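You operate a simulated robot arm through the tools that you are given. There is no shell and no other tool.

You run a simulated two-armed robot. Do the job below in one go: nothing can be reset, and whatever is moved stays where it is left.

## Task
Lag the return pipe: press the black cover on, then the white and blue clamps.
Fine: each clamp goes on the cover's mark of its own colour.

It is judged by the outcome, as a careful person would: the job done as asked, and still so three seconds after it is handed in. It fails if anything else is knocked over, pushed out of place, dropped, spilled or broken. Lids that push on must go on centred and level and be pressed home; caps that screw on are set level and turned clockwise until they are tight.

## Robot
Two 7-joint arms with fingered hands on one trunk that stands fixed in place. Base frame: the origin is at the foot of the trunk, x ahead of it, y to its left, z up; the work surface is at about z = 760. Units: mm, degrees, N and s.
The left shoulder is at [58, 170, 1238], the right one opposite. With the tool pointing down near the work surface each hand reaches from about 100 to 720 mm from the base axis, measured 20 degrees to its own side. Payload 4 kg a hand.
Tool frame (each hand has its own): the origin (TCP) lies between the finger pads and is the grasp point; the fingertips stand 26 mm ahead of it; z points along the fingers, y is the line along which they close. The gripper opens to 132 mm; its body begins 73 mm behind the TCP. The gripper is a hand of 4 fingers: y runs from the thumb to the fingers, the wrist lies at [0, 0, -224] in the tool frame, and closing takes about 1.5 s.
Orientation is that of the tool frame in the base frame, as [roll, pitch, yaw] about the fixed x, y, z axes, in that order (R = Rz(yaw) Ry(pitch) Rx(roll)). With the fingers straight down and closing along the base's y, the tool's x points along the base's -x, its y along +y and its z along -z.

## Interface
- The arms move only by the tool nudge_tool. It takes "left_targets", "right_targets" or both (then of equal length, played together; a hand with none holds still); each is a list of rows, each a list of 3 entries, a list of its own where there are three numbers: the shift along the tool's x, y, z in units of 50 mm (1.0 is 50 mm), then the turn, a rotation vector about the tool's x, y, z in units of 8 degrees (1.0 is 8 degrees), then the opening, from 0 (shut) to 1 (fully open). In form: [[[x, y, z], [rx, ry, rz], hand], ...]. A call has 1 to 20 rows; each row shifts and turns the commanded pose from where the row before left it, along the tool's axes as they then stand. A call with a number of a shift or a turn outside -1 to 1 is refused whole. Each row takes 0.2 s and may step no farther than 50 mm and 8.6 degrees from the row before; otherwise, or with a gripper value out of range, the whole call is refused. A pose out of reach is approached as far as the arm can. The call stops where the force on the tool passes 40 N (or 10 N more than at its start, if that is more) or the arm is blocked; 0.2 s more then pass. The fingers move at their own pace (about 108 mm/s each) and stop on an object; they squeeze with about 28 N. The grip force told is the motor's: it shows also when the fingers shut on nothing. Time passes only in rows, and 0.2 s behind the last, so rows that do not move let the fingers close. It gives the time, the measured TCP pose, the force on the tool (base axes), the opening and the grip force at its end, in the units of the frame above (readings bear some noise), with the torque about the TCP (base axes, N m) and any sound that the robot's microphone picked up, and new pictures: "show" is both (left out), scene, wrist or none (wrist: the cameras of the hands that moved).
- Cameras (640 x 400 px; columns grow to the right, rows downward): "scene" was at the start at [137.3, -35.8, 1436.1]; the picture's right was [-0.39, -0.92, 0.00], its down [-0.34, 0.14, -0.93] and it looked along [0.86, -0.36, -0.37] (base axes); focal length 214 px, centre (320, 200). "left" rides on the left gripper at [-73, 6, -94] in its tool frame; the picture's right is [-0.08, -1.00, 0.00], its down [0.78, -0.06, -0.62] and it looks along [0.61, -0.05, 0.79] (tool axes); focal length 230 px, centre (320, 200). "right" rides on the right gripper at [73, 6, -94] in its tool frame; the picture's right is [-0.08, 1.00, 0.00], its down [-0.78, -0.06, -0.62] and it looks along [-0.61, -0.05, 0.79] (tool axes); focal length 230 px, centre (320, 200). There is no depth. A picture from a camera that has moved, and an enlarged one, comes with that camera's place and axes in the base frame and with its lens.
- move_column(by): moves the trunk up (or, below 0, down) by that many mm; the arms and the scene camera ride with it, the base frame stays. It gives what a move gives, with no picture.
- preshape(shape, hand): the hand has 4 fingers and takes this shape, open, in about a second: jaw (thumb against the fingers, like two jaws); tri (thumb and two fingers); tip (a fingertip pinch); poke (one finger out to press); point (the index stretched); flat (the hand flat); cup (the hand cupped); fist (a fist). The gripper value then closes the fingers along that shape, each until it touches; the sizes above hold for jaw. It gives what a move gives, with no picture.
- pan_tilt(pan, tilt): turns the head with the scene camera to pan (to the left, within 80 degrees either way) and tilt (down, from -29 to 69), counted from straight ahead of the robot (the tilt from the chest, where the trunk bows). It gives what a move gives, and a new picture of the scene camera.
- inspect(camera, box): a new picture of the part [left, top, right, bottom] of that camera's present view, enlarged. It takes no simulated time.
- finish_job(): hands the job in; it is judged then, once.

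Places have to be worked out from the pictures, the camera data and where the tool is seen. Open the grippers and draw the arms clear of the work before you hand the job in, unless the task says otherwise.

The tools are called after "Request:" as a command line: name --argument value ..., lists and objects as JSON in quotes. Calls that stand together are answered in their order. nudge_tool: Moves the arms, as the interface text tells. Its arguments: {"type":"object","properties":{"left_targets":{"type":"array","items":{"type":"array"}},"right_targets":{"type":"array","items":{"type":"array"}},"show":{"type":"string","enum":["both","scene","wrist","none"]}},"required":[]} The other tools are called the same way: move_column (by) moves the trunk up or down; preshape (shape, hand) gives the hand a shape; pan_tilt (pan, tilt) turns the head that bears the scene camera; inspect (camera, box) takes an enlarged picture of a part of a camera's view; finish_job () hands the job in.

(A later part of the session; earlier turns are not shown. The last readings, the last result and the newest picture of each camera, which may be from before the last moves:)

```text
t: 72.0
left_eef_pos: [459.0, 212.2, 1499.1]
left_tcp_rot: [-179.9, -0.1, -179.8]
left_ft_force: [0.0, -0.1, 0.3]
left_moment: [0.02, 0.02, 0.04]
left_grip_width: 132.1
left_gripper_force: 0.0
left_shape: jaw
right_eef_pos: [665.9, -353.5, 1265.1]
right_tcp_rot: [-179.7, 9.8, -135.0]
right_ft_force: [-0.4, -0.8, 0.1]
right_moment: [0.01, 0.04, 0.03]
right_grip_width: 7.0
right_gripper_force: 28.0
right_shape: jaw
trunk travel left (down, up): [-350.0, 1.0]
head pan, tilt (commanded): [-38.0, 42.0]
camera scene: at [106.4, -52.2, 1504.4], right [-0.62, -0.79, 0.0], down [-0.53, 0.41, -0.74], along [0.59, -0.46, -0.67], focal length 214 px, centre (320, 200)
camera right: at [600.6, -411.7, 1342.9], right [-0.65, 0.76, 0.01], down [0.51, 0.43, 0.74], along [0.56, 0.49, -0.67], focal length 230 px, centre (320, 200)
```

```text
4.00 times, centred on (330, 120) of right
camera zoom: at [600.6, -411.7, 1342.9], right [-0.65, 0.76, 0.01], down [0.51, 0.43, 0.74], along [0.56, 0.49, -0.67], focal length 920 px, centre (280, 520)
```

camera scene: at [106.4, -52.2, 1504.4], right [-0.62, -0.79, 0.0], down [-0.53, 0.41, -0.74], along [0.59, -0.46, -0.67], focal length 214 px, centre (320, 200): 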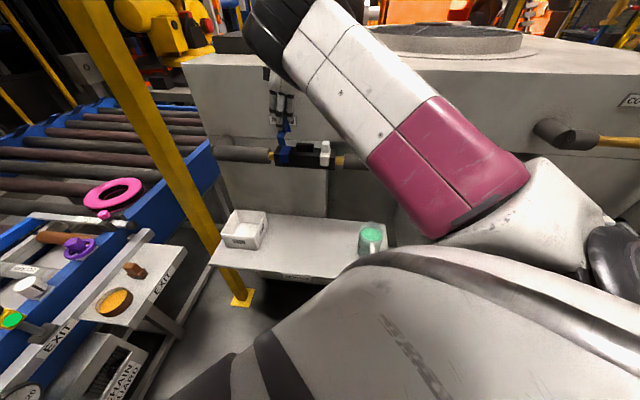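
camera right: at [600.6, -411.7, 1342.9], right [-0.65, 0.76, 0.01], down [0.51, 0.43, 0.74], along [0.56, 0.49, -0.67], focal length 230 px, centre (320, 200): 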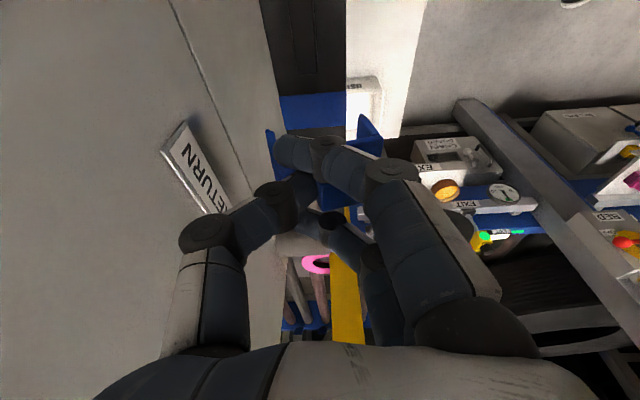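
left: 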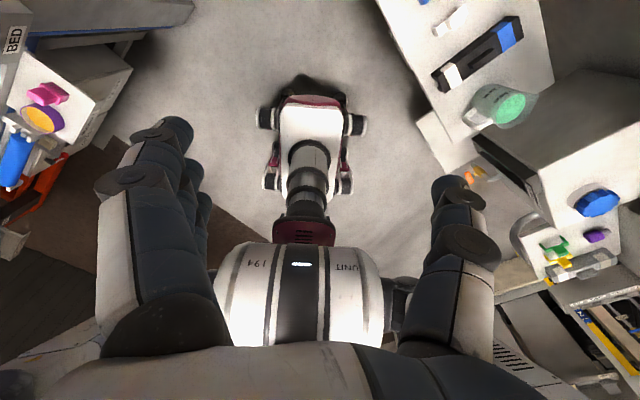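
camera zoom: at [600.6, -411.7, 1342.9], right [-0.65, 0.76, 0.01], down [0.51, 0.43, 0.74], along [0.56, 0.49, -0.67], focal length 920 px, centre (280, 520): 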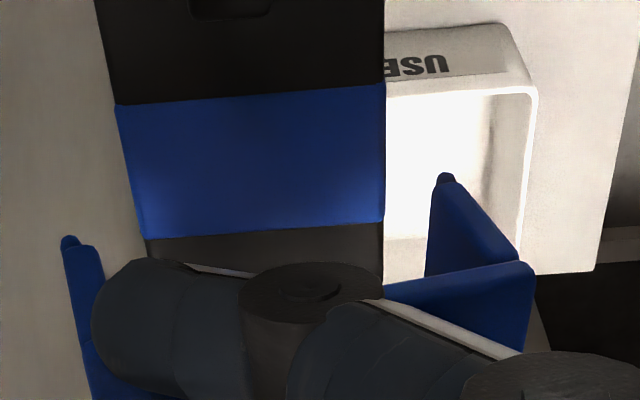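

The clamp's only real tilt is about the pipe axis, and its leg lines up with the blue mark's centre within 1 to 3 mm. I'll shift it 2 mm along and 13 mm toward the wall, and roll the hand 8 degrees to take out most of the tilt, watching whether the arm still reaches.

Request:
nudge_tool --right_targets '[[[-0.04, -0.256, 0.007], [0, 0, 0], 0], [[0, 0, 0], [-0.5, 0, 0.085], 0], [[0, 0, 0], [-0.5, 0, 0.085], 0], [[0, 0, 0], [0, 0, 0], 0], [[0, 0, 0], [0, 0, 0], 0]]' --show "none"

Request:
inspect --camera "right" --box '[260, 70, 400, 170]'

Request:
inspect --camera "scene" --box '[260, 110, 330, 180]'

```text
t: 73.2
left_eef_pos: [460.7, 211.5, 1498.4]
left_tcp_rot: [-179.9, 0.0, -180.0]
left_ft_force: [0.1, 0.1, 0.5]
left_moment: [0.01, 0.01, -0.02]
left_grip_width: 131.6
left_gripper_force: 0.1
left_shape: jaw
right_eef_pos: [676.6, -360.9, 1263.9]
right_tcp_rot: [172.1, 9.8, -136.5]
right_ft_force: [0.6, -0.2, 0.8]
right_moment: [0.02, 0.0, 0.01]
right_grip_width: 7.1
right_gripper_force: 28.0
right_shape: jaw
trunk travel left (down, up): [-350.0, 1.0]
head pan, tilt (commanded): [-38.0, 42.0]
```

```text
4.00 times, centred on (330, 120) of right
camera zoom: at [619.5, -426.9, 1342.8], right [-0.64, 0.75, 0.15], down [0.59, 0.36, 0.73], along [0.49, 0.55, -0.67], focal length 920 px, centre (280, 520)
```

zoom: 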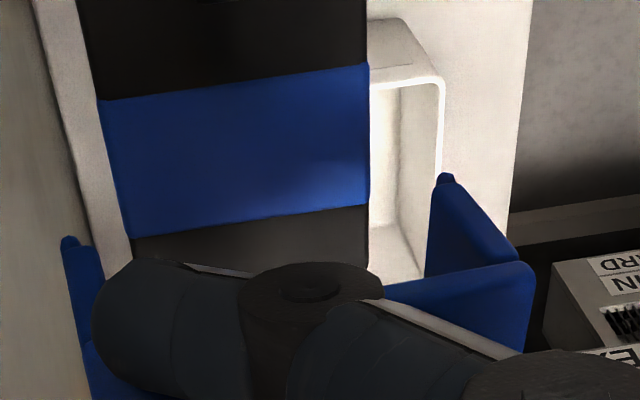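

```text
5.71 times, centred on (295, 145) of scene
camera zoom: at [106.4, -51.8, 1504.4], right [-0.62, -0.79, 0.0], down [-0.53, 0.41, -0.74], along [0.59, -0.46, -0.67], focal length 1226 px, centre (463, 514)
```

zoom: 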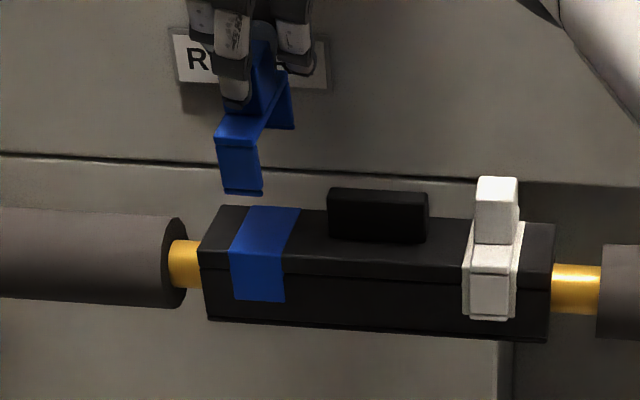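

The arm followed exactly: (676.6, -360.9) at roll 172. The mark's centre and the cover's centre agree with the clamp within about 1 mm. I'll roll 3 degrees more, shift 3 mm to match, and lower to just above the cover.

Request:
nudge_tool --right_targets '[[[-0.02, -0.06, -0.005], [-0.369, 0, 0.065], 0], [[0.068, -0.0745, 0.387], [0, 0, 0], 0], [[0.06, -0.065, 0.34], [0, 0, 0], 0], [[0, 0, 0], [0, 0, 0], 0], [[0, 0, 0], [0, 0, 0], 0]]' --show "none"

Request:
inspect --camera "right" --box '[260, 70, 400, 170]'

Request:
inspect --camera "scene" --box '[260, 120, 320, 170]'

```text
t: 74.4
left_eef_pos: [459.3, 213.3, 1499.3]
left_tcp_rot: [-179.9, 0.1, -179.9]
left_ft_force: [0.4, -0.4, -0.3]
left_moment: [-0.02, 0.02, 0.05]
left_grip_width: 131.8
left_gripper_force: 0.1
left_shape: jaw
right_eef_pos: [665.1, -361.9, 1226.8]
right_tcp_rot: [169.0, 9.8, -137.0]
right_ft_force: [0.5, -0.1, 0.1]
right_moment: [0.06, 0.02, 0.01]
right_grip_width: 7.0
right_gripper_force: 27.7
right_shape: jaw
right hand out of reach, approached as far as the arm can: row 1
trunk travel left (down, up): [-350.0, 1.0]
head pan, tilt (commanded): [-38.0, 42.0]
```

```text
4.00 times, centred on (330, 120) of right
camera zoom: at [610.5, -431.3, 1305.6], right [-0.64, 0.75, 0.2], down [0.61, 0.33, 0.72], along [0.47, 0.58, -0.67], focal length 920 px, centre (280, 520)
```

zoom: 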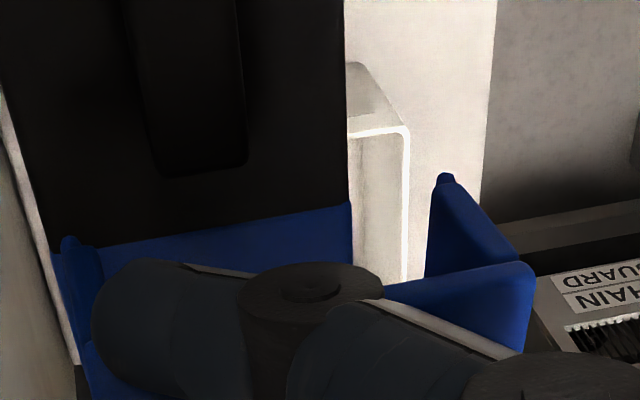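

```text
8.00 times, centred on (290, 145) of scene
camera zoom: at [106.4, -51.4, 1504.5], right [-0.62, -0.79, 0.0], down [-0.53, 0.41, -0.74], along [0.59, -0.46, -0.67], focal length 1716 px, centre (560, 640)
```

zoom: 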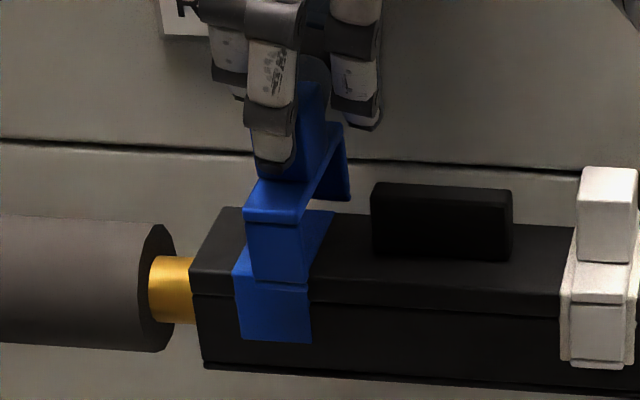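

Row 1 was out of reach: the extra roll put the wrist about 14 mm too far out. I'll go back to 8 degrees of roll, which the arm reached before, raise a few millimetres, and move back over the mark.

Request:
nudge_tool --right_targets '[[[-0.017, 0.018, -0.097], [0, 0, 0], 0], [[0, 0, 0], [0.369, 0, -0.065], 0], [[-0.107, -0.079, 0.008], [0, 0, 0], 0], [[-0.107, -0.079, 0.008], [0, 0, 0], 0], [[0, 0, 0], [0, 0, 0], 0], [[0, 0, 0], [0, 0, 0], 0]]' --show "none"

Request:
inspect --camera "right" --box '[260, 70, 400, 170]'

Request:
inspect --camera "scene" --box '[260, 120, 320, 170]'

```text
t: 75.8
left_eef_pos: [460.1, 211.8, 1497.9]
left_tcp_rot: [-179.9, 0.0, -179.8]
left_ft_force: [0.2, 0.2, -0.5]
left_moment: [-0.01, 0.0, -0.03]
left_grip_width: 131.7
left_gripper_force: 0.1
left_shape: jaw
right_eef_pos: [680.1, -361.1, 1232.2]
right_tcp_rot: [172.0, 9.9, -136.5]
right_ft_force: [0.0, 0.3, 0.4]
right_moment: [0.0, -0.03, -0.03]
right_grip_width: 7.2
right_gripper_force: 27.5
right_shape: jaw
trunk travel left (down, up): [-350.0, 1.0]
head pan, tilt (commanded): [-38.0, 42.0]
```

```text
4.00 times, centred on (330, 120) of right
camera zoom: at [622.6, -427.5, 1309.7], right [-0.64, 0.75, 0.15], down [0.59, 0.36, 0.73], along [0.49, 0.55, -0.67], focal length 920 px, centre (280, 520)
```

zoom: 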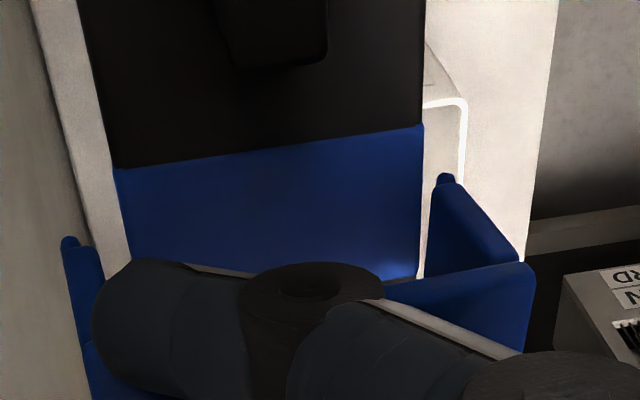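

```text
8.00 times, centred on (290, 145) of scene
camera zoom: at [106.4, -51.6, 1504.4], right [-0.62, -0.79, 0.0], down [-0.53, 0.41, -0.74], along [0.59, -0.46, -0.67], focal length 1716 px, centre (560, 640)
```

zoom: 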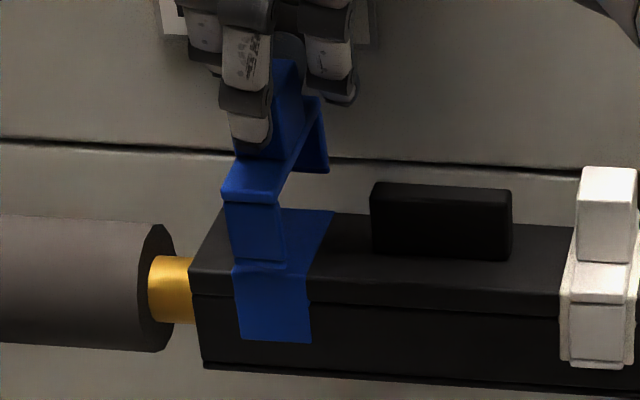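

The arm is back over the mark, at roll 8. Comparing pixels, the clamp is about 3 mm left of the mark's centre and needs 2.7 mm back toward me, so I'll correct both and lower 10 mm.

Request:
nudge_tool --right_targets '[[[0.061, 0.053, -0.003], [0, 0, 0], 0], [[0.034, -0.0271, 0.1952], [0, 0, 0], 0], [[0, 0, 0], [0, 0, 0], 0], [[0, 0, 0], [0, 0, 0], 0]]' --show "none"

Request:
inspect --camera "right" --box '[260, 70, 400, 170]'

Request:
inspect --camera "scene" --box '[260, 120, 320, 170]'

```text
t: 76.8
left_eef_pos: [458.9, 213.1, 1498.0]
left_tcp_rot: [-179.9, 0.0, -179.8]
left_ft_force: [-0.4, 0.2, -1.3]
left_moment: [0.0, 0.01, -0.05]
left_grip_width: 131.8
left_gripper_force: 0.1
left_shape: jaw
right_eef_pos: [676.0, -360.9, 1220.5]
right_tcp_rot: [172.1, 9.7, -136.5]
right_ft_force: [0.1, -0.8, -0.3]
right_moment: [0.05, -0.01, -0.03]
right_grip_width: 7.1
right_gripper_force: 28.4
right_shape: jaw
trunk travel left (down, up): [-350.0, 1.0]
head pan, tilt (commanded): [-38.0, 42.0]
```

```text
4.00 times, centred on (330, 120) of right
camera zoom: at [618.3, -427.6, 1299.7], right [-0.64, 0.75, 0.15], down [0.59, 0.36, 0.73], along [0.49, 0.55, -0.67], focal length 920 px, centre (280, 520)
```

zoom: 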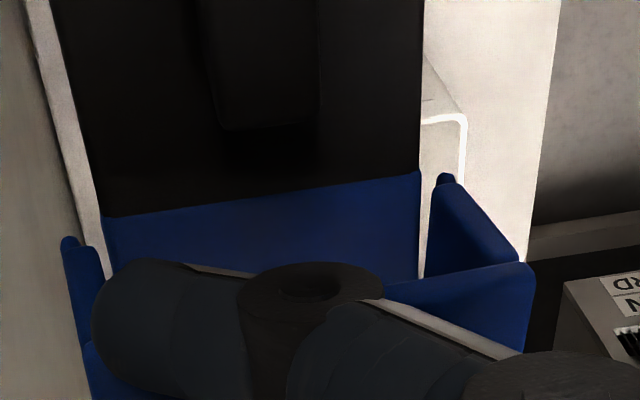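

```text
8.00 times, centred on (290, 145) of scene
camera zoom: at [106.5, -51.4, 1504.4], right [-0.62, -0.79, 0.0], down [-0.53, 0.41, -0.74], along [0.59, -0.46, -0.67], focal length 1716 px, centre (560, 640)
```

zoom: 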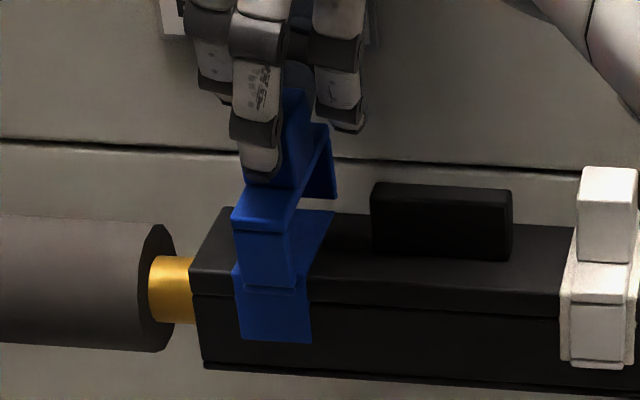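

The clamp's legs now span the cover's edges (cover -19 to 35, leg insides about -21 to 37), and along the pipe it is about 1.5 mm left of the mark's centre. I'll correct that and ease it down 8 mm.

Request:
nudge_tool --right_targets '[[[0.03, 0, -0.005], [0, 0, 0], 0], [[0.0136, -0.0108, 0.078], [0, 0, 0], 0], [[0.0136, -0.0108, 0.078], [0, 0, 0], 0], [[0, 0, 0], [0, 0, 0], 0]]' --show "none"

Request:
inspect --camera "right" --box '[260, 70, 400, 170]'

Request:
inspect --camera "scene" --box '[260, 120, 320, 170]'

```text
t: 77.8
left_eef_pos: [458.9, 211.9, 1499.2]
left_tcp_rot: [-179.9, 0.1, -179.8]
left_ft_force: [0.8, -0.6, -0.4]
left_moment: [0.04, 0.03, -0.01]
left_grip_width: 131.7
left_gripper_force: 0.0
left_shape: jaw
right_eef_pos: [674.4, -361.4, 1212.4]
right_tcp_rot: [172.1, 9.8, -136.4]
right_ft_force: [-0.2, 0.3, 0.0]
right_moment: [-0.03, -0.01, 0.0]
right_grip_width: 7.1
right_gripper_force: 28.1
right_shape: jaw
trunk travel left (down, up): [-350.0, 1.0]
head pan, tilt (commanded): [-38.0, 42.0]
```

```text
4.00 times, centred on (330, 120) of right
camera zoom: at [616.5, -428.8, 1292.0], right [-0.64, 0.75, 0.15], down [0.59, 0.36, 0.73], along [0.49, 0.55, -0.67], focal length 920 px, centre (280, 520)
```

zoom: 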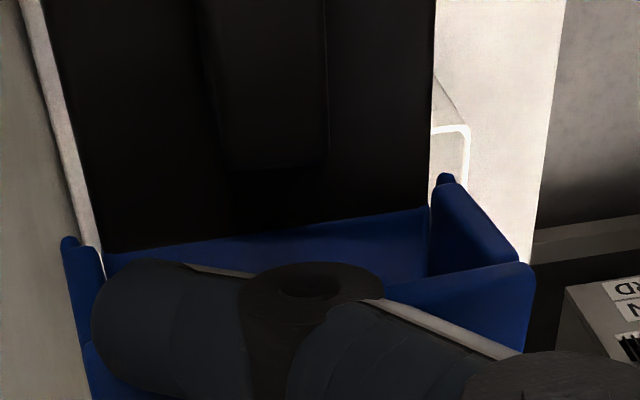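

```text
8.00 times, centred on (290, 145) of scene
camera zoom: at [106.3, -51.4, 1504.5], right [-0.62, -0.79, 0.0], down [-0.53, 0.41, -0.74], along [0.59, -0.46, -0.67], focal length 1716 px, centre (560, 640)
```

zoom: 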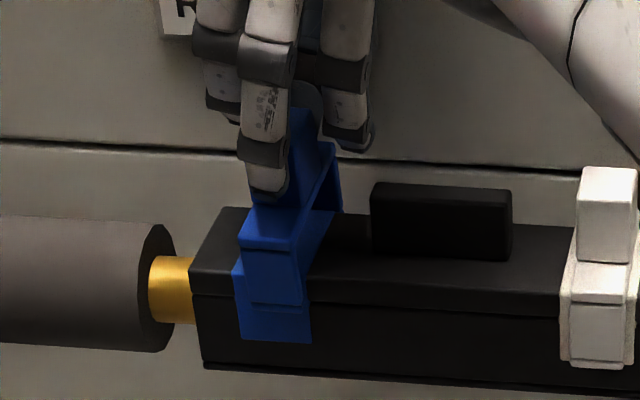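

There is no force, and both legs are right alongside the cover's edges. I'll ease down further.

Request:
nudge_tool --right_targets '[[[0.0136, -0.0108, 0.078], [0, 0, 0], 0], [[0.0136, -0.0108, 0.078], [0, 0, 0], 0], [[0, 0, 0], [0, 0, 0], 0]]' --show "none"

Request:
inspect --camera "right" --box '[260, 70, 400, 170]'

Request:
inspect --camera "scene" --box '[260, 120, 320, 170]'

```text
t: 78.6
left_eef_pos: [459.4, 213.7, 1499.0]
left_tcp_rot: [-179.9, 0.0, -180.0]
left_ft_force: [0.3, -0.1, -1.0]
left_moment: [-0.01, 0.0, -0.01]
left_grip_width: 132.0
left_gripper_force: 0.1
left_shape: jaw
right_eef_pos: [674.1, -363.1, 1205.1]
right_tcp_rot: [172.2, 9.9, -136.5]
right_ft_force: [0.4, -0.6, 1.0]
right_moment: [-0.01, 0.0, 0.0]
right_grip_width: 6.8
right_gripper_force: 28.4
right_shape: jaw
trunk travel left (down, up): [-350.0, 1.0]
head pan, tilt (commanded): [-38.0, 42.0]
```

```text
4.00 times, centred on (330, 120) of right
camera zoom: at [617.0, -428.6, 1283.7], right [-0.64, 0.75, 0.15], down [0.59, 0.36, 0.73], along [0.49, 0.55, -0.67], focal length 920 px, centre (280, 520)
```

zoom: 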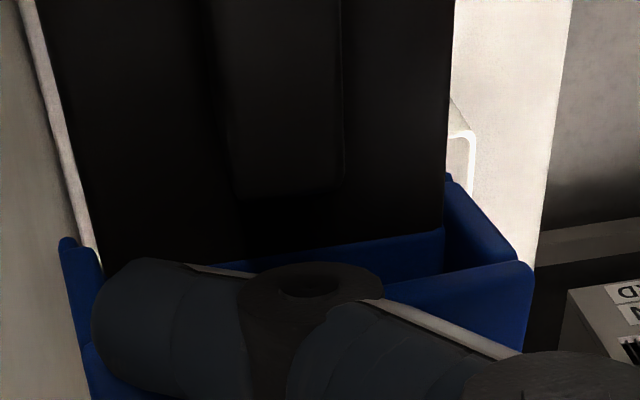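

```text
8.00 times, centred on (290, 145) of scene
camera zoom: at [106.3, -51.4, 1504.5], right [-0.62, -0.79, 0.0], down [-0.53, 0.41, -0.74], along [0.59, -0.46, -0.67], focal length 1716 px, centre (560, 640)
```

zoom: 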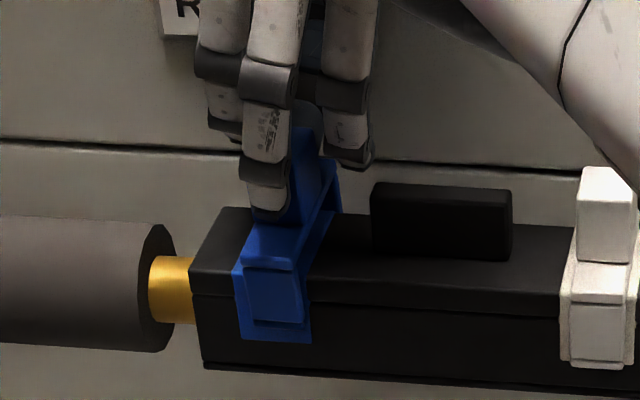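

The legs are sliding down both sides with about 1 N. I'll continue.

Request:
nudge_tool --right_targets '[[[0.0136, -0.0108, 0.078], [0, 0, 0], 0], [[0.0136, -0.0108, 0.078], [0, 0, 0], 0], [[0, 0, 0], [0, 0, 0], 0]]' --show "none"

Request:
inspect --camera "right" --box '[260, 70, 400, 170]'

Request:
inspect --camera "scene" --box '[260, 120, 320, 170]'

```text
t: 79.4
left_eef_pos: [459.8, 212.8, 1499.4]
left_tcp_rot: [-179.9, 0.0, -179.8]
left_ft_force: [0.0, 0.1, 0.5]
left_moment: [-0.04, -0.05, 0.0]
left_grip_width: 132.0
left_gripper_force: 0.0
left_shape: jaw
right_eef_pos: [672.0, -362.3, 1198.6]
right_tcp_rot: [172.3, 9.9, -136.4]
right_ft_force: [1.1, -3.6, 17.5]
right_moment: [0.15, 0.11, 0.13]
right_grip_width: 8.1
right_gripper_force: 28.3
right_shape: jaw
trunk travel left (down, up): [-350.0, 1.0]
head pan, tilt (commanded): [-38.0, 42.0]
```

```text
4.00 times, centred on (330, 120) of right
camera zoom: at [615.4, -428.6, 1278.1], right [-0.64, 0.75, 0.15], down [0.58, 0.36, 0.73], along [0.5, 0.55, -0.67], focal length 920 px, centre (280, 520)
```

zoom: 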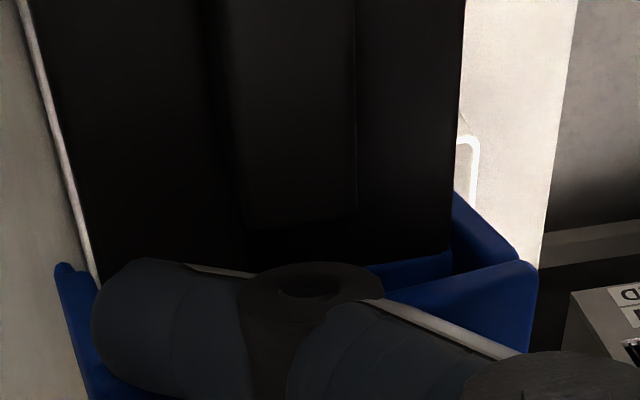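

```text
8.00 times, centred on (290, 145) of scene
camera zoom: at [104.8, -50.9, 1504.7], right [-0.62, -0.79, 0.0], down [-0.53, 0.41, -0.74], along [0.59, -0.46, -0.67], focal length 1716 px, centre (560, 640)
```

zoom: 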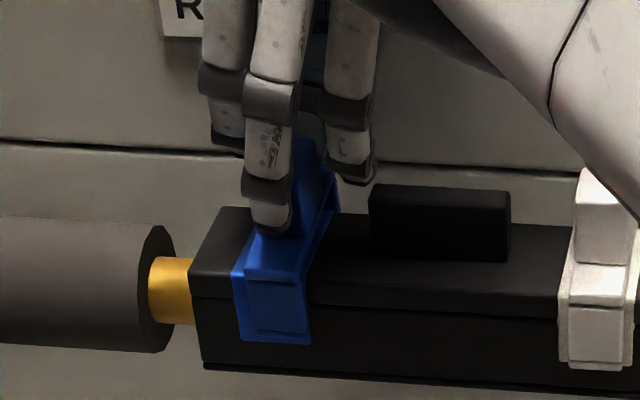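

Resistance of 17 N has started, with the leg about 5 mm short of home. I'll press a little more.

Request:
nudge_tool --right_targets '[[[0.0068, -0.0054, 0.039], [0, 0, 0], 0], [[0.0068, -0.0054, 0.039], [0, 0, 0], 0], [[0.0068, -0.0054, 0.039], [0, 0, 0], 0], [[0, 0, 0], [0, 0, 0], 0]]' --show "none"

Request:
inspect --camera "right" --box '[260, 70, 400, 170]'

Request:
inspect --camera "scene" --box '[260, 120, 320, 170]'

```text
t: 80.4
left_eef_pos: [458.4, 211.6, 1499.5]
left_tcp_rot: [-179.8, 0.1, 179.9]
left_ft_force: [0.2, -0.5, -0.5]
left_moment: [-0.01, 0.02, 0.03]
left_grip_width: 132.0
left_gripper_force: 0.1
left_shape: jaw
right_eef_pos: [672.0, -362.7, 1196.0]
right_tcp_rot: [172.5, 10.1, -136.5]
right_ft_force: [7.9, -13.0, 35.3]
right_moment: [0.12, 0.08, 0.17]
right_grip_width: 10.4
right_gripper_force: 28.2
right_shape: jaw
trunk travel left (down, up): [-350.0, 1.0]
head pan, tilt (commanded): [-38.0, 42.0]
```

```text
4.00 times, centred on (330, 120) of right
camera zoom: at [614.9, -428.8, 1273.3], right [-0.64, 0.75, 0.14], down [0.58, 0.36, 0.73], along [0.5, 0.55, -0.67], focal length 920 px, centre (280, 520)
```

zoom: 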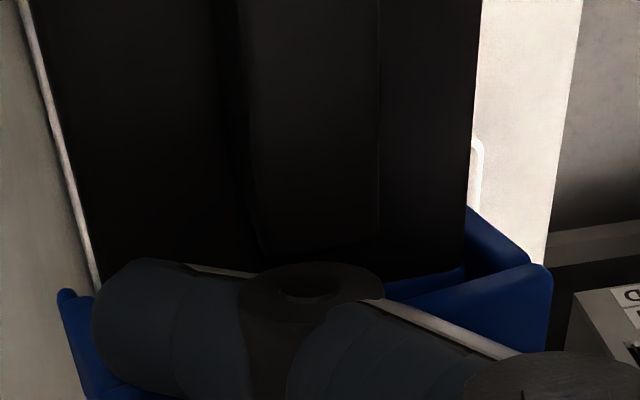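

```text
8.00 times, centred on (290, 145) of scene
camera zoom: at [103.8, -51.5, 1504.8], right [-0.62, -0.79, 0.0], down [-0.53, 0.41, -0.74], along [0.59, -0.46, -0.67], focal length 1716 px, centre (560, 640)
```

zoom: 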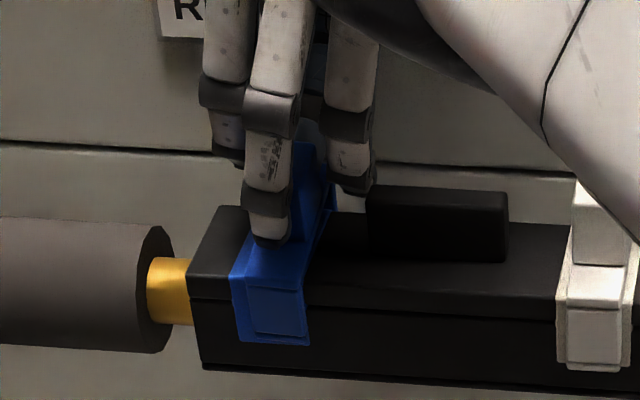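

The force reached 35 N with the clamp about 4 mm short of home, and the slight leftover tilt is probably making it bind. It is captured on the cover, so I'll let go and rise, then look before pressing it down from above.

Request:
nudge_tool --right_targets '[[[-0.0034, 0.0027, -0.02], [0, 0, 0], 0.1], [[0, 0, 0], [0, 0, 0], 0.25], [[0, 0, 0], [0, 0, 0], 0.4], [[0, 0, 0], [0, 0, 0], 0.4], [[-0.034, 0.027, -0.195], [0, 0, 0], 0.4], [[-0.068, 0.054, -0.39], [0, 0, 0], 0.4], [[-0.102, 0.081, -0.586], [0, 0, 0], 0.4], [[0, 0, 0], [0, 0, 0], 0.4]]' --show "both"

Request:
inspect --camera "scene" --box '[260, 115, 360, 180]'

Request:
inspect --camera "right" --box '[240, 60, 400, 180]'

```text
t: 82.2
left_eef_pos: [460.3, 213.2, 1499.1]
left_tcp_rot: [-179.9, 0.1, -180.0]
left_ft_force: [-0.5, 0.1, 0.4]
left_moment: [0.04, -0.02, -0.01]
left_grip_width: 131.8
left_gripper_force: 0.1
left_shape: jaw
right_eef_pos: [674.2, -361.1, 1253.1]
right_tcp_rot: [172.1, 9.8, -136.5]
right_ft_force: [-0.5, 0.1, -0.2]
right_moment: [-0.03, -0.02, 0.01]
right_grip_width: 52.2
right_gripper_force: 0.1
right_shape: jaw
trunk travel left (down, up): [-350.0, 1.0]
head pan, tilt (commanded): [-38.0, 42.0]
camera scene: at [106.7, -51.2, 1504.4], right [-0.62, -0.79, 0.0], down [-0.53, 0.41, -0.74], along [0.59, -0.46, -0.67], focal length 214 px, centre (320, 200)
camera right: at [617.0, -428.1, 1332.0], right [-0.64, 0.75, 0.15], down [0.59, 0.36, 0.73], along [0.49, 0.55, -0.67], focal length 230 px, centre (320, 200)
```

scene: 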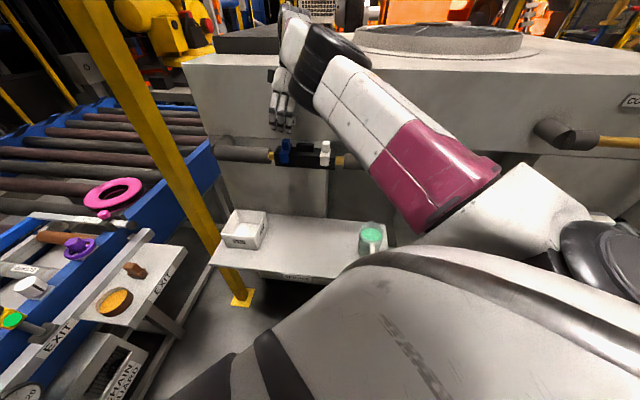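
right: 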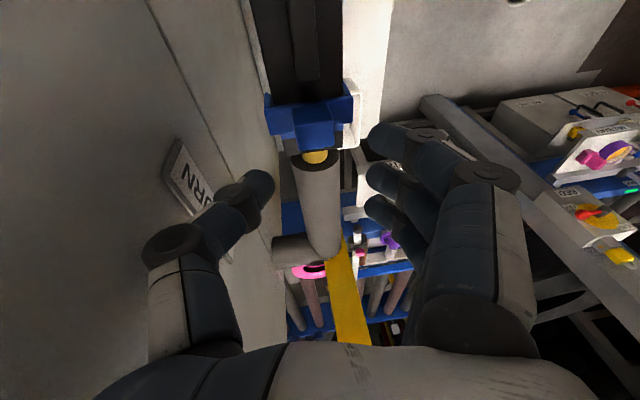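

```text
6.15 times, centred on (310, 148) of scene
camera zoom: at [106.7, -51.2, 1504.4], right [-0.62, -0.79, 0.0], down [-0.53, 0.41, -0.74], along [0.59, -0.46, -0.67], focal length 1320 px, centre (382, 523)
```

zoom: 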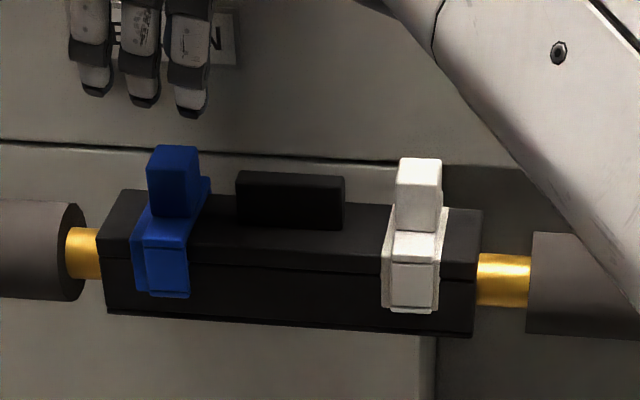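

```text
3.33 times, centred on (320, 120) of right
camera zoom: at [617.0, -428.1, 1332.0], right [-0.64, 0.75, 0.15], down [0.59, 0.36, 0.73], along [0.49, 0.55, -0.67], focal length 767 px, centre (320, 467)
```

zoom: 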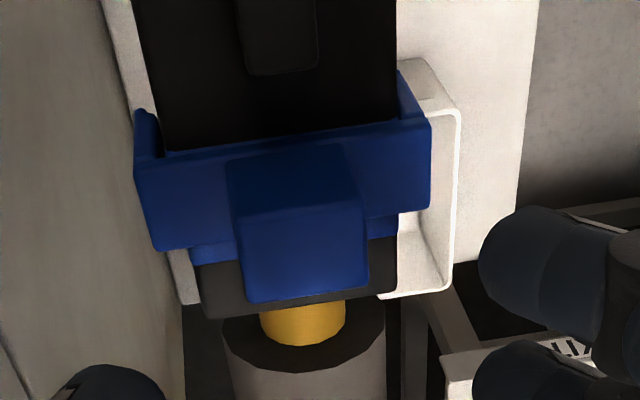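

The blue clamp is on the blue mark, though it looks a few millimetres toward the white end of it and perhaps not fully down. I'll zoom in on both clamps to compare.

Request:
inspect --camera "scene" --box '[270, 132, 305, 168]'

Request:
inspect --camera "scene" --box '[310, 135, 345, 171]'

Request:
inspect --camera "right" --box '[255, 75, 365, 155]'

```text
11.11 times, centred on (288, 150) of scene
camera zoom: at [106.7, -51.2, 1504.4], right [-0.62, -0.79, 0.0], down [-0.53, 0.41, -0.74], along [0.59, -0.46, -0.67], focal length 2383 px, centre (681, 756)
```

zoom: 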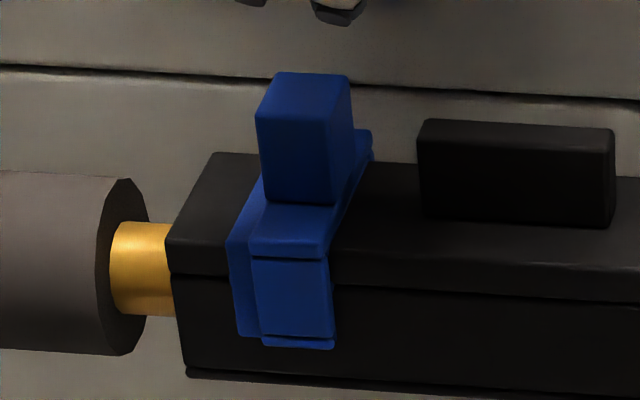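

```text
11.11 times, centred on (328, 153) of scene
camera zoom: at [106.7, -51.2, 1504.4], right [-0.62, -0.79, 0.0], down [-0.53, 0.41, -0.74], along [0.59, -0.46, -0.67], focal length 2383 px, centre (237, 722)
```

zoom: 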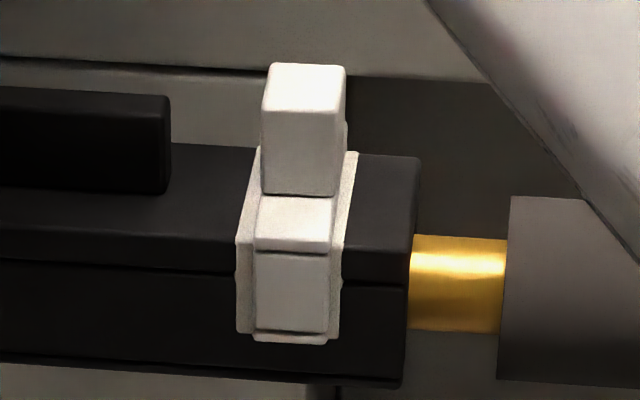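

```text
5.00 times, centred on (310, 115) of right
camera zoom: at [617.0, -428.1, 1332.0], right [-0.64, 0.75, 0.15], down [0.59, 0.36, 0.73], along [0.49, 0.55, -0.67], focal length 1150 px, centre (370, 625)
```

zoom: 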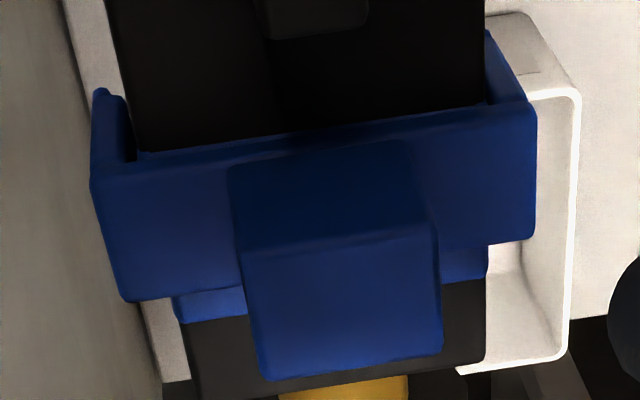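

Both legs show the same depth below their marks, and I compute the blue strap as level, with its top at z about 1157 like the white one. It is about 2 mm off the mark's centre but wholly on it. As with the white clamp, I'll close the fingers, set the hand more upright over the knob, and press it home.

Request:
nudge_tool --right_targets '[[[0, 0, 0], [0.4925, 0, -0.086], 0], [[0, 0, 0], [0.4925, 0, -0.086], 0], [[0.024, 0.125, -0.004], [0, 0, 0], 0], [[0, 0, 0], [0, 0, 0], 0], [[0, 0, 0], [0, 0, 0], 0], [[0.034, 0, 0.197], [0, 0, 0], 0], [[0, 0, 0], [0, 0, 0], 0]]' --show "wrist"

Request:
inspect --camera "scene" --box '[260, 110, 330, 170]'

Request:
inspect --camera "right" --box '[240, 60, 400, 180]'

```text
t: 83.8
left_eef_pos: [460.1, 211.7, 1499.0]
left_tcp_rot: [-179.9, 0.0, -179.8]
left_ft_force: [0.8, 0.0, -0.2]
left_moment: [0.02, -0.01, 0.02]
left_grip_width: 131.9
left_gripper_force: 0.0
left_shape: jaw
right_eef_pos: [668.1, -357.8, 1243.5]
right_tcp_rot: [-179.8, 10.0, -135.0]
right_ft_force: [-0.4, -0.9, -0.5]
right_moment: [0.01, 0.0, -0.02]
right_grip_width: 0.0
right_gripper_force: 28.0
right_shape: jaw
trunk travel left (down, up): [-350.0, 1.0]
head pan, tilt (commanded): [-38.0, 42.0]
camera right: at [603.3, -416.6, 1322.0], right [-0.65, 0.76, 0.01], down [0.51, 0.43, 0.74], along [0.56, 0.49, -0.67], focal length 230 px, centre (320, 200)
```

right: 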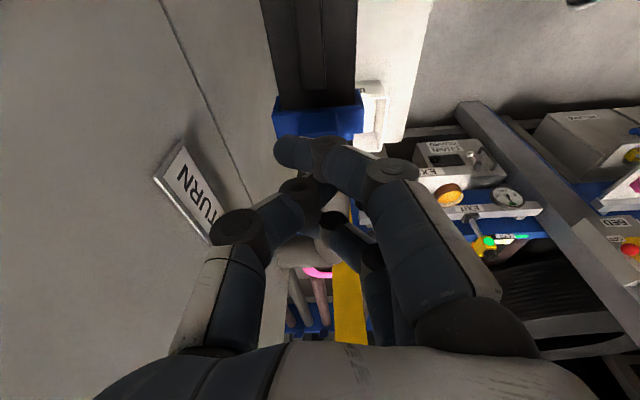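

```text
6.67 times, centred on (295, 140) of scene
camera zoom: at [106.1, -51.5, 1504.5], right [-0.62, -0.79, 0.0], down [-0.53, 0.41, -0.74], along [0.59, -0.46, -0.67], focal length 1430 px, centre (487, 600)
```

zoom: 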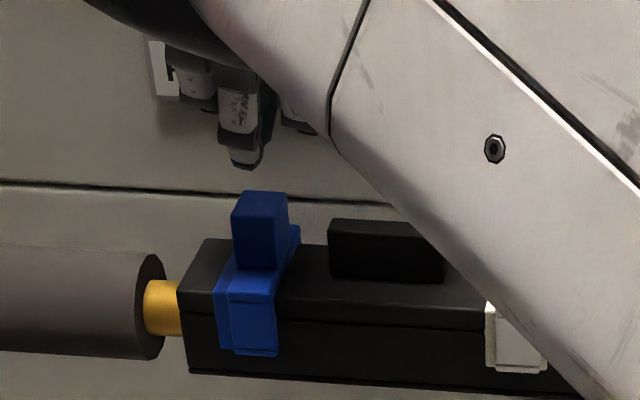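

```text
3.33 times, centred on (320, 120) of right
camera zoom: at [603.3, -416.6, 1322.0], right [-0.65, 0.76, 0.01], down [0.51, 0.43, 0.74], along [0.56, 0.49, -0.67], focal length 767 px, centre (320, 467)
```

zoom: 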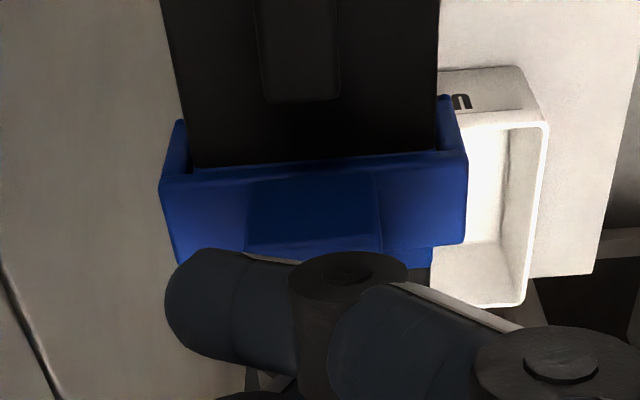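

The fingertips are centred over the blue knob. I'll press straight down until the force limit.

Request:
nudge_tool --right_targets '[[[0.034, 0, 0.197], [0, 0, 0], 0], [[0.0238, 0, 0.138], [0, 0, 0], 0], [[0.0102, 0, 0.059], [0, 0, 0], 0], [[0.0068, 0, 0.0394], [0, 0, 0], 0], [[0.0068, 0, 0.0394], [0, 0, 0], 0], [[0.0068, 0, 0.0394], [0, 0, 0], 0], [[0.0068, 0, 0.0394], [0, 0, 0], 0], [[0.0068, 0, 0.0394], [0, 0, 0], 0], [[0, 0, 0], [0, 0, 0], 0]]' --show "none"

Request:
inspect --camera "scene" --box '[260, 110, 330, 170]'

Request:
inspect --camera "right" --box '[240, 60, 400, 180]'

```text
t: 85.6
left_eef_pos: [457.3, 212.9, 1498.6]
left_tcp_rot: [-179.9, 0.1, -179.9]
left_ft_force: [-0.6, -0.8, 0.7]
left_moment: [0.03, 0.04, 0.03]
left_grip_width: 131.8
left_gripper_force: 0.0
left_shape: jaw
right_eef_pos: [669.9, -357.4, 1220.2]
right_tcp_rot: [-179.1, 10.3, -134.9]
right_ft_force: [-4.3, 1.1, 23.2]
right_moment: [0.23, 0.3, 0.03]
right_grip_width: 0.0
right_gripper_force: 29.1
right_shape: jaw
trunk travel left (down, up): [-350.0, 1.0]
head pan, tilt (commanded): [-38.0, 42.0]
stopped in row 9 (right hand): the force on the tool passed its limit at 41 N (the readings are from after the stop); the commanded pose is now the measured one
```

```text
6.67 times, centred on (295, 140) of scene
camera zoom: at [104.2, -50.8, 1504.6], right [-0.62, -0.79, 0.0], down [-0.53, 0.41, -0.74], along [0.59, -0.46, -0.67], focal length 1430 px, centre (487, 600)
```

zoom: 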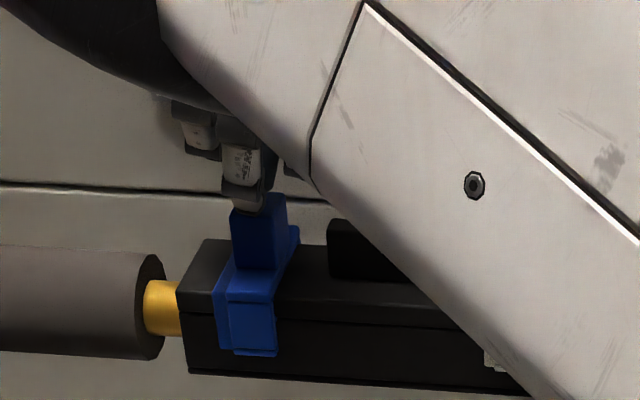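

```text
3.33 times, centred on (320, 120) of right
camera zoom: at [603.1, -415.9, 1297.9], right [-0.65, 0.76, 0.0], down [0.5, 0.43, 0.75], along [0.57, 0.49, -0.66], focal length 767 px, centre (320, 467)
```

zoom: 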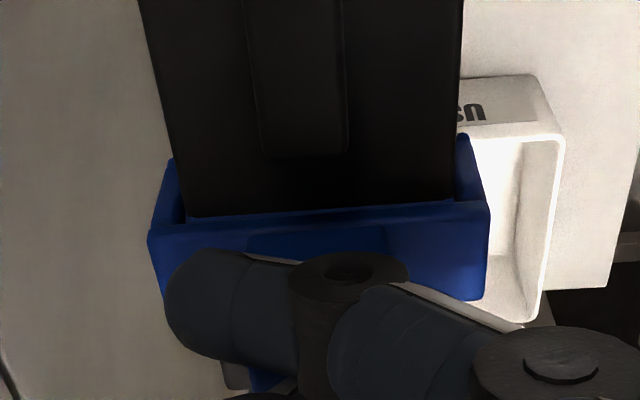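

The blue clamp took 41 N and stopped at the same hand height as the white one did, so it is home. I'll rise clear, open the hand, and inspect the result.

Request:
nudge_tool --right_targets '[[[-0.034, 0, -0.197], [0, 0, 0], 0], [[-0.136, 0, -0.788], [0, 0, 0], 0], [[0, 0.9, 0], [0, 0, 0], 0.5], [[0, 0.9, 0], [0, 0, 0], 0.5], [[0, 0.9, 0], [0, 0, 0], 0.5], [[0, 0, 0], [0, 0, 0], 0.5]]' --show "both"

Request:
inspect --camera "scene" --box '[260, 115, 360, 180]'

Request:
inspect --camera "right" --box '[0, 0, 260, 220]'

```text
t: 87.2
left_eef_pos: [457.6, 211.7, 1498.4]
left_tcp_rot: [-179.9, 0.0, -179.9]
left_ft_force: [-0.4, -0.3, -0.3]
left_moment: [0.0, -0.05, -0.01]
left_grip_width: 131.6
left_gripper_force: 0.1
left_shape: jaw
right_eef_pos: [571.3, -287.6, 1258.4]
right_tcp_rot: [178.1, 11.6, -138.8]
right_ft_force: [0.0, 0.1, 0.2]
right_moment: [0.0, -0.01, 0.0]
right_grip_width: 66.0
right_gripper_force: 0.0
right_shape: jaw
trunk travel left (down, up): [-350.0, 1.0]
head pan, tilt (commanded): [-38.0, 42.0]
stopped in row 6 (right hand): the arm was blocked; the commanded pose is now the measured one
camera scene: at [104.8, -51.0, 1504.6], right [-0.62, -0.79, 0.0], down [-0.53, 0.41, -0.74], along [0.59, -0.46, -0.67], focal length 214 px, centre (320, 200)
camera right: at [503.0, -346.5, 1334.2], right [-0.61, 0.79, 0.05], down [0.54, 0.36, 0.76], along [0.59, 0.49, -0.65], focal length 230 px, centre (320, 200)
```

scene: 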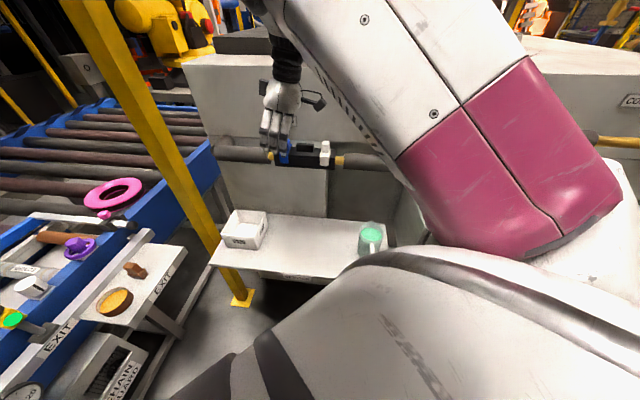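
right: 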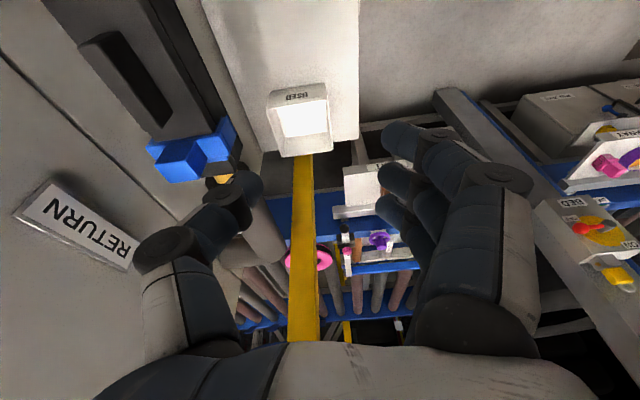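

```text
6.15 times, centred on (310, 148) of scene
camera zoom: at [104.8, -51.0, 1504.6], right [-0.62, -0.79, 0.0], down [-0.53, 0.41, -0.74], along [0.59, -0.46, -0.67], focal length 1320 px, centre (382, 523)
```

zoom: 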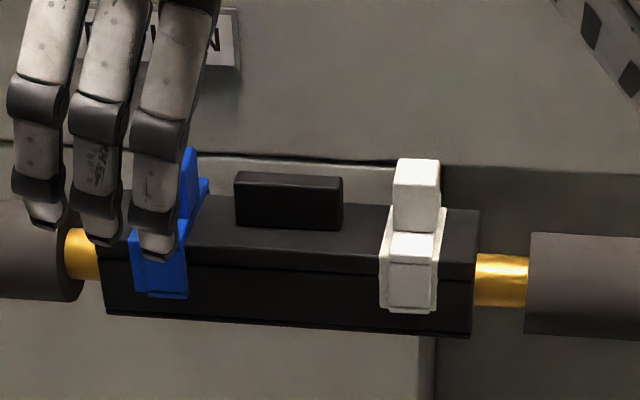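

```text
1.82 times, centred on (130, 110) of right
camera zoom: at [503.0, -346.5, 1334.2], right [-0.61, 0.79, 0.05], down [0.54, 0.36, 0.76], along [0.59, 0.49, -0.65], focal length 418 px, centre (666, 364)
```

zoom: 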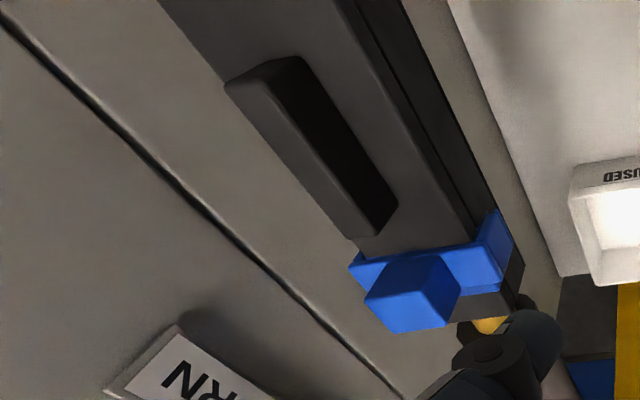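

Both clamps are seated on their marks: white within about 1 mm of centre and blue within 2 to 3 mm, wholly on the mark. I'll now draw the right hand away to the right along the front of the pipe, at this height, and straighten it.

Request:
nudge_tool --right_targets '[[[0.78, -0.02, -0.16], [0, 0, 0], 0.5], [[0.78, -0.02, -0.16], [0, 0, 0], 0.5], [[0.78, -0.02, -0.16], [0, 0, 0], 0.5], [[0.78, -0.02, -0.16], [0, 0, 0], 0.5], [[0.5, 0, -0.1], [0, 0, 0], 0.5], [[0, 0, 0], [0.04, 0.24, 0.8], 0.7], [[0, 0, 0], [0.04, 0.24, 0.8], 0.7], [[0, 0, 0], [0.04, 0.24, 0.8], 1], [[0, 0, 0], [0.04, 0.24, 0.8], 1], [[0, 0, 0], [0, 0, 0], 1]]' --show "both"

Request:
inspect --camera "scene" --box '[200, 90, 400, 270]'

```text
t: 89.4
left_eef_pos: [460.9, 211.9, 1497.4]
left_tcp_rot: [-180.0, 0.0, -179.9]
left_ft_force: [-0.3, 0.0, -0.1]
left_moment: [0.02, 0.0, -0.01]
left_grip_width: 131.8
left_gripper_force: 0.1
left_shape: jaw
right_eef_pos: [437.4, -414.6, 1256.7]
right_tcp_rot: [176.1, 2.8, -164.2]
right_ft_force: [0.2, -0.7, -0.8]
right_moment: [0.0, 0.01, 0.0]
right_grip_width: 131.5
right_gripper_force: 0.1
right_shape: jaw
trunk travel left (down, up): [-350.0, 1.0]
head pan, tilt (commanded): [-38.0, 42.0]
camera scene: at [106.1, -51.3, 1504.5], right [-0.62, -0.79, 0.0], down [-0.53, 0.41, -0.74], along [0.59, -0.46, -0.67], focal length 214 px, centre (320, 200)
camera right: at [364.3, -436.2, 1346.3], right [-0.2, 0.98, 0.07], down [0.75, 0.11, 0.65], along [0.62, 0.18, -0.76], focal length 230 px, centre (320, 200)
```

scene: 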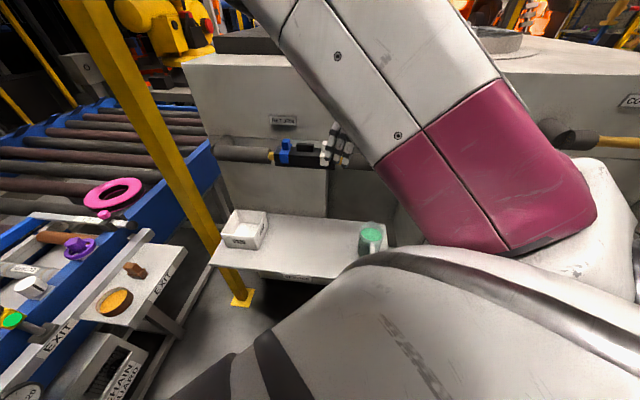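
right: 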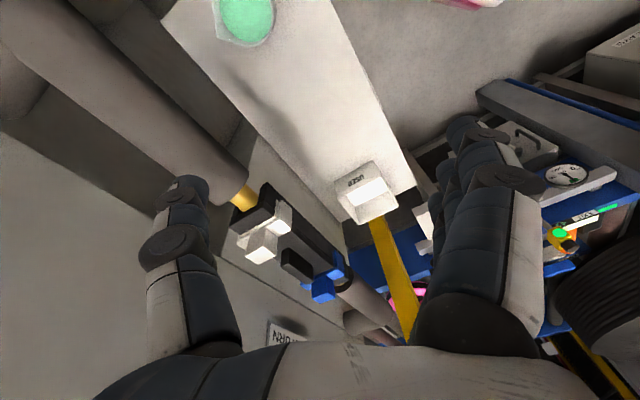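

```text
2.22 times, centred on (300, 180) of scene
camera zoom: at [106.1, -51.3, 1504.5], right [-0.62, -0.79, 0.0], down [-0.53, 0.41, -0.74], along [0.59, -0.46, -0.67], focal length 477 px, centre (364, 244)
```

zoom: 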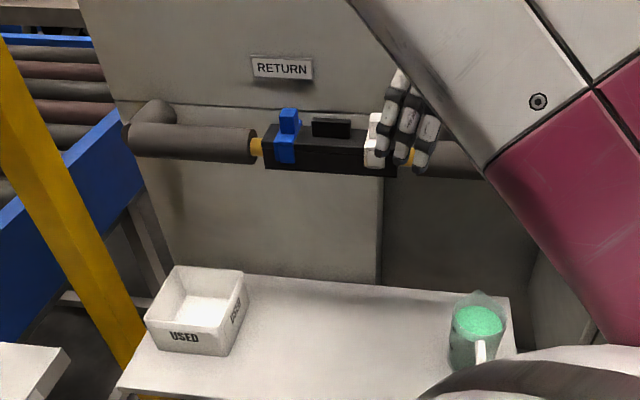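

Everything on the shelf is in place and both clamps are on. I'll zoom in from this new wrist view to check how they sit on the marks.

Request:
inspect --camera "right" --box '[220, 170, 380, 310]'

Request:
inspect --camera "scene" --box '[270, 130, 310, 172]'

```text
2.86 times, centred on (300, 240) of right
camera zoom: at [364.3, -436.2, 1346.3], right [-0.2, 0.98, 0.07], down [0.75, 0.11, 0.65], along [0.62, 0.18, -0.76], focal length 657 px, centre (377, 86)
```

zoom: 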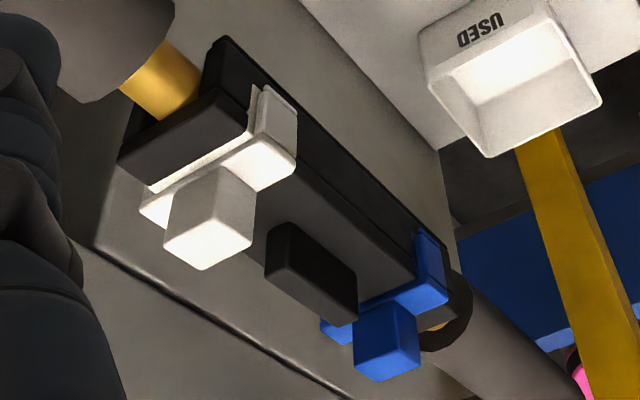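

```text
9.52 times, centred on (290, 151) of scene
camera zoom: at [106.1, -51.3, 1504.5], right [-0.62, -0.79, 0.0], down [-0.53, 0.41, -0.74], along [0.59, -0.46, -0.67], focal length 2043 px, centre (606, 667)
```

zoom: 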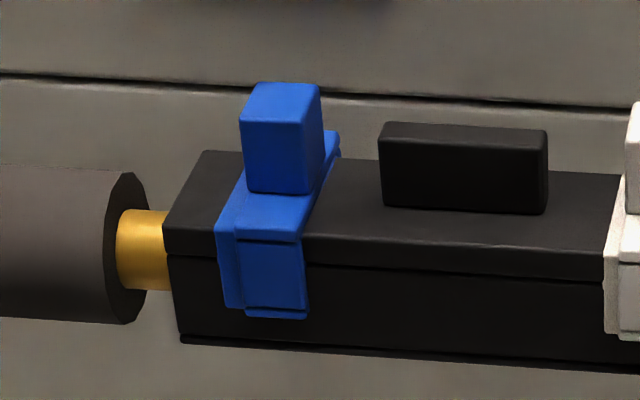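

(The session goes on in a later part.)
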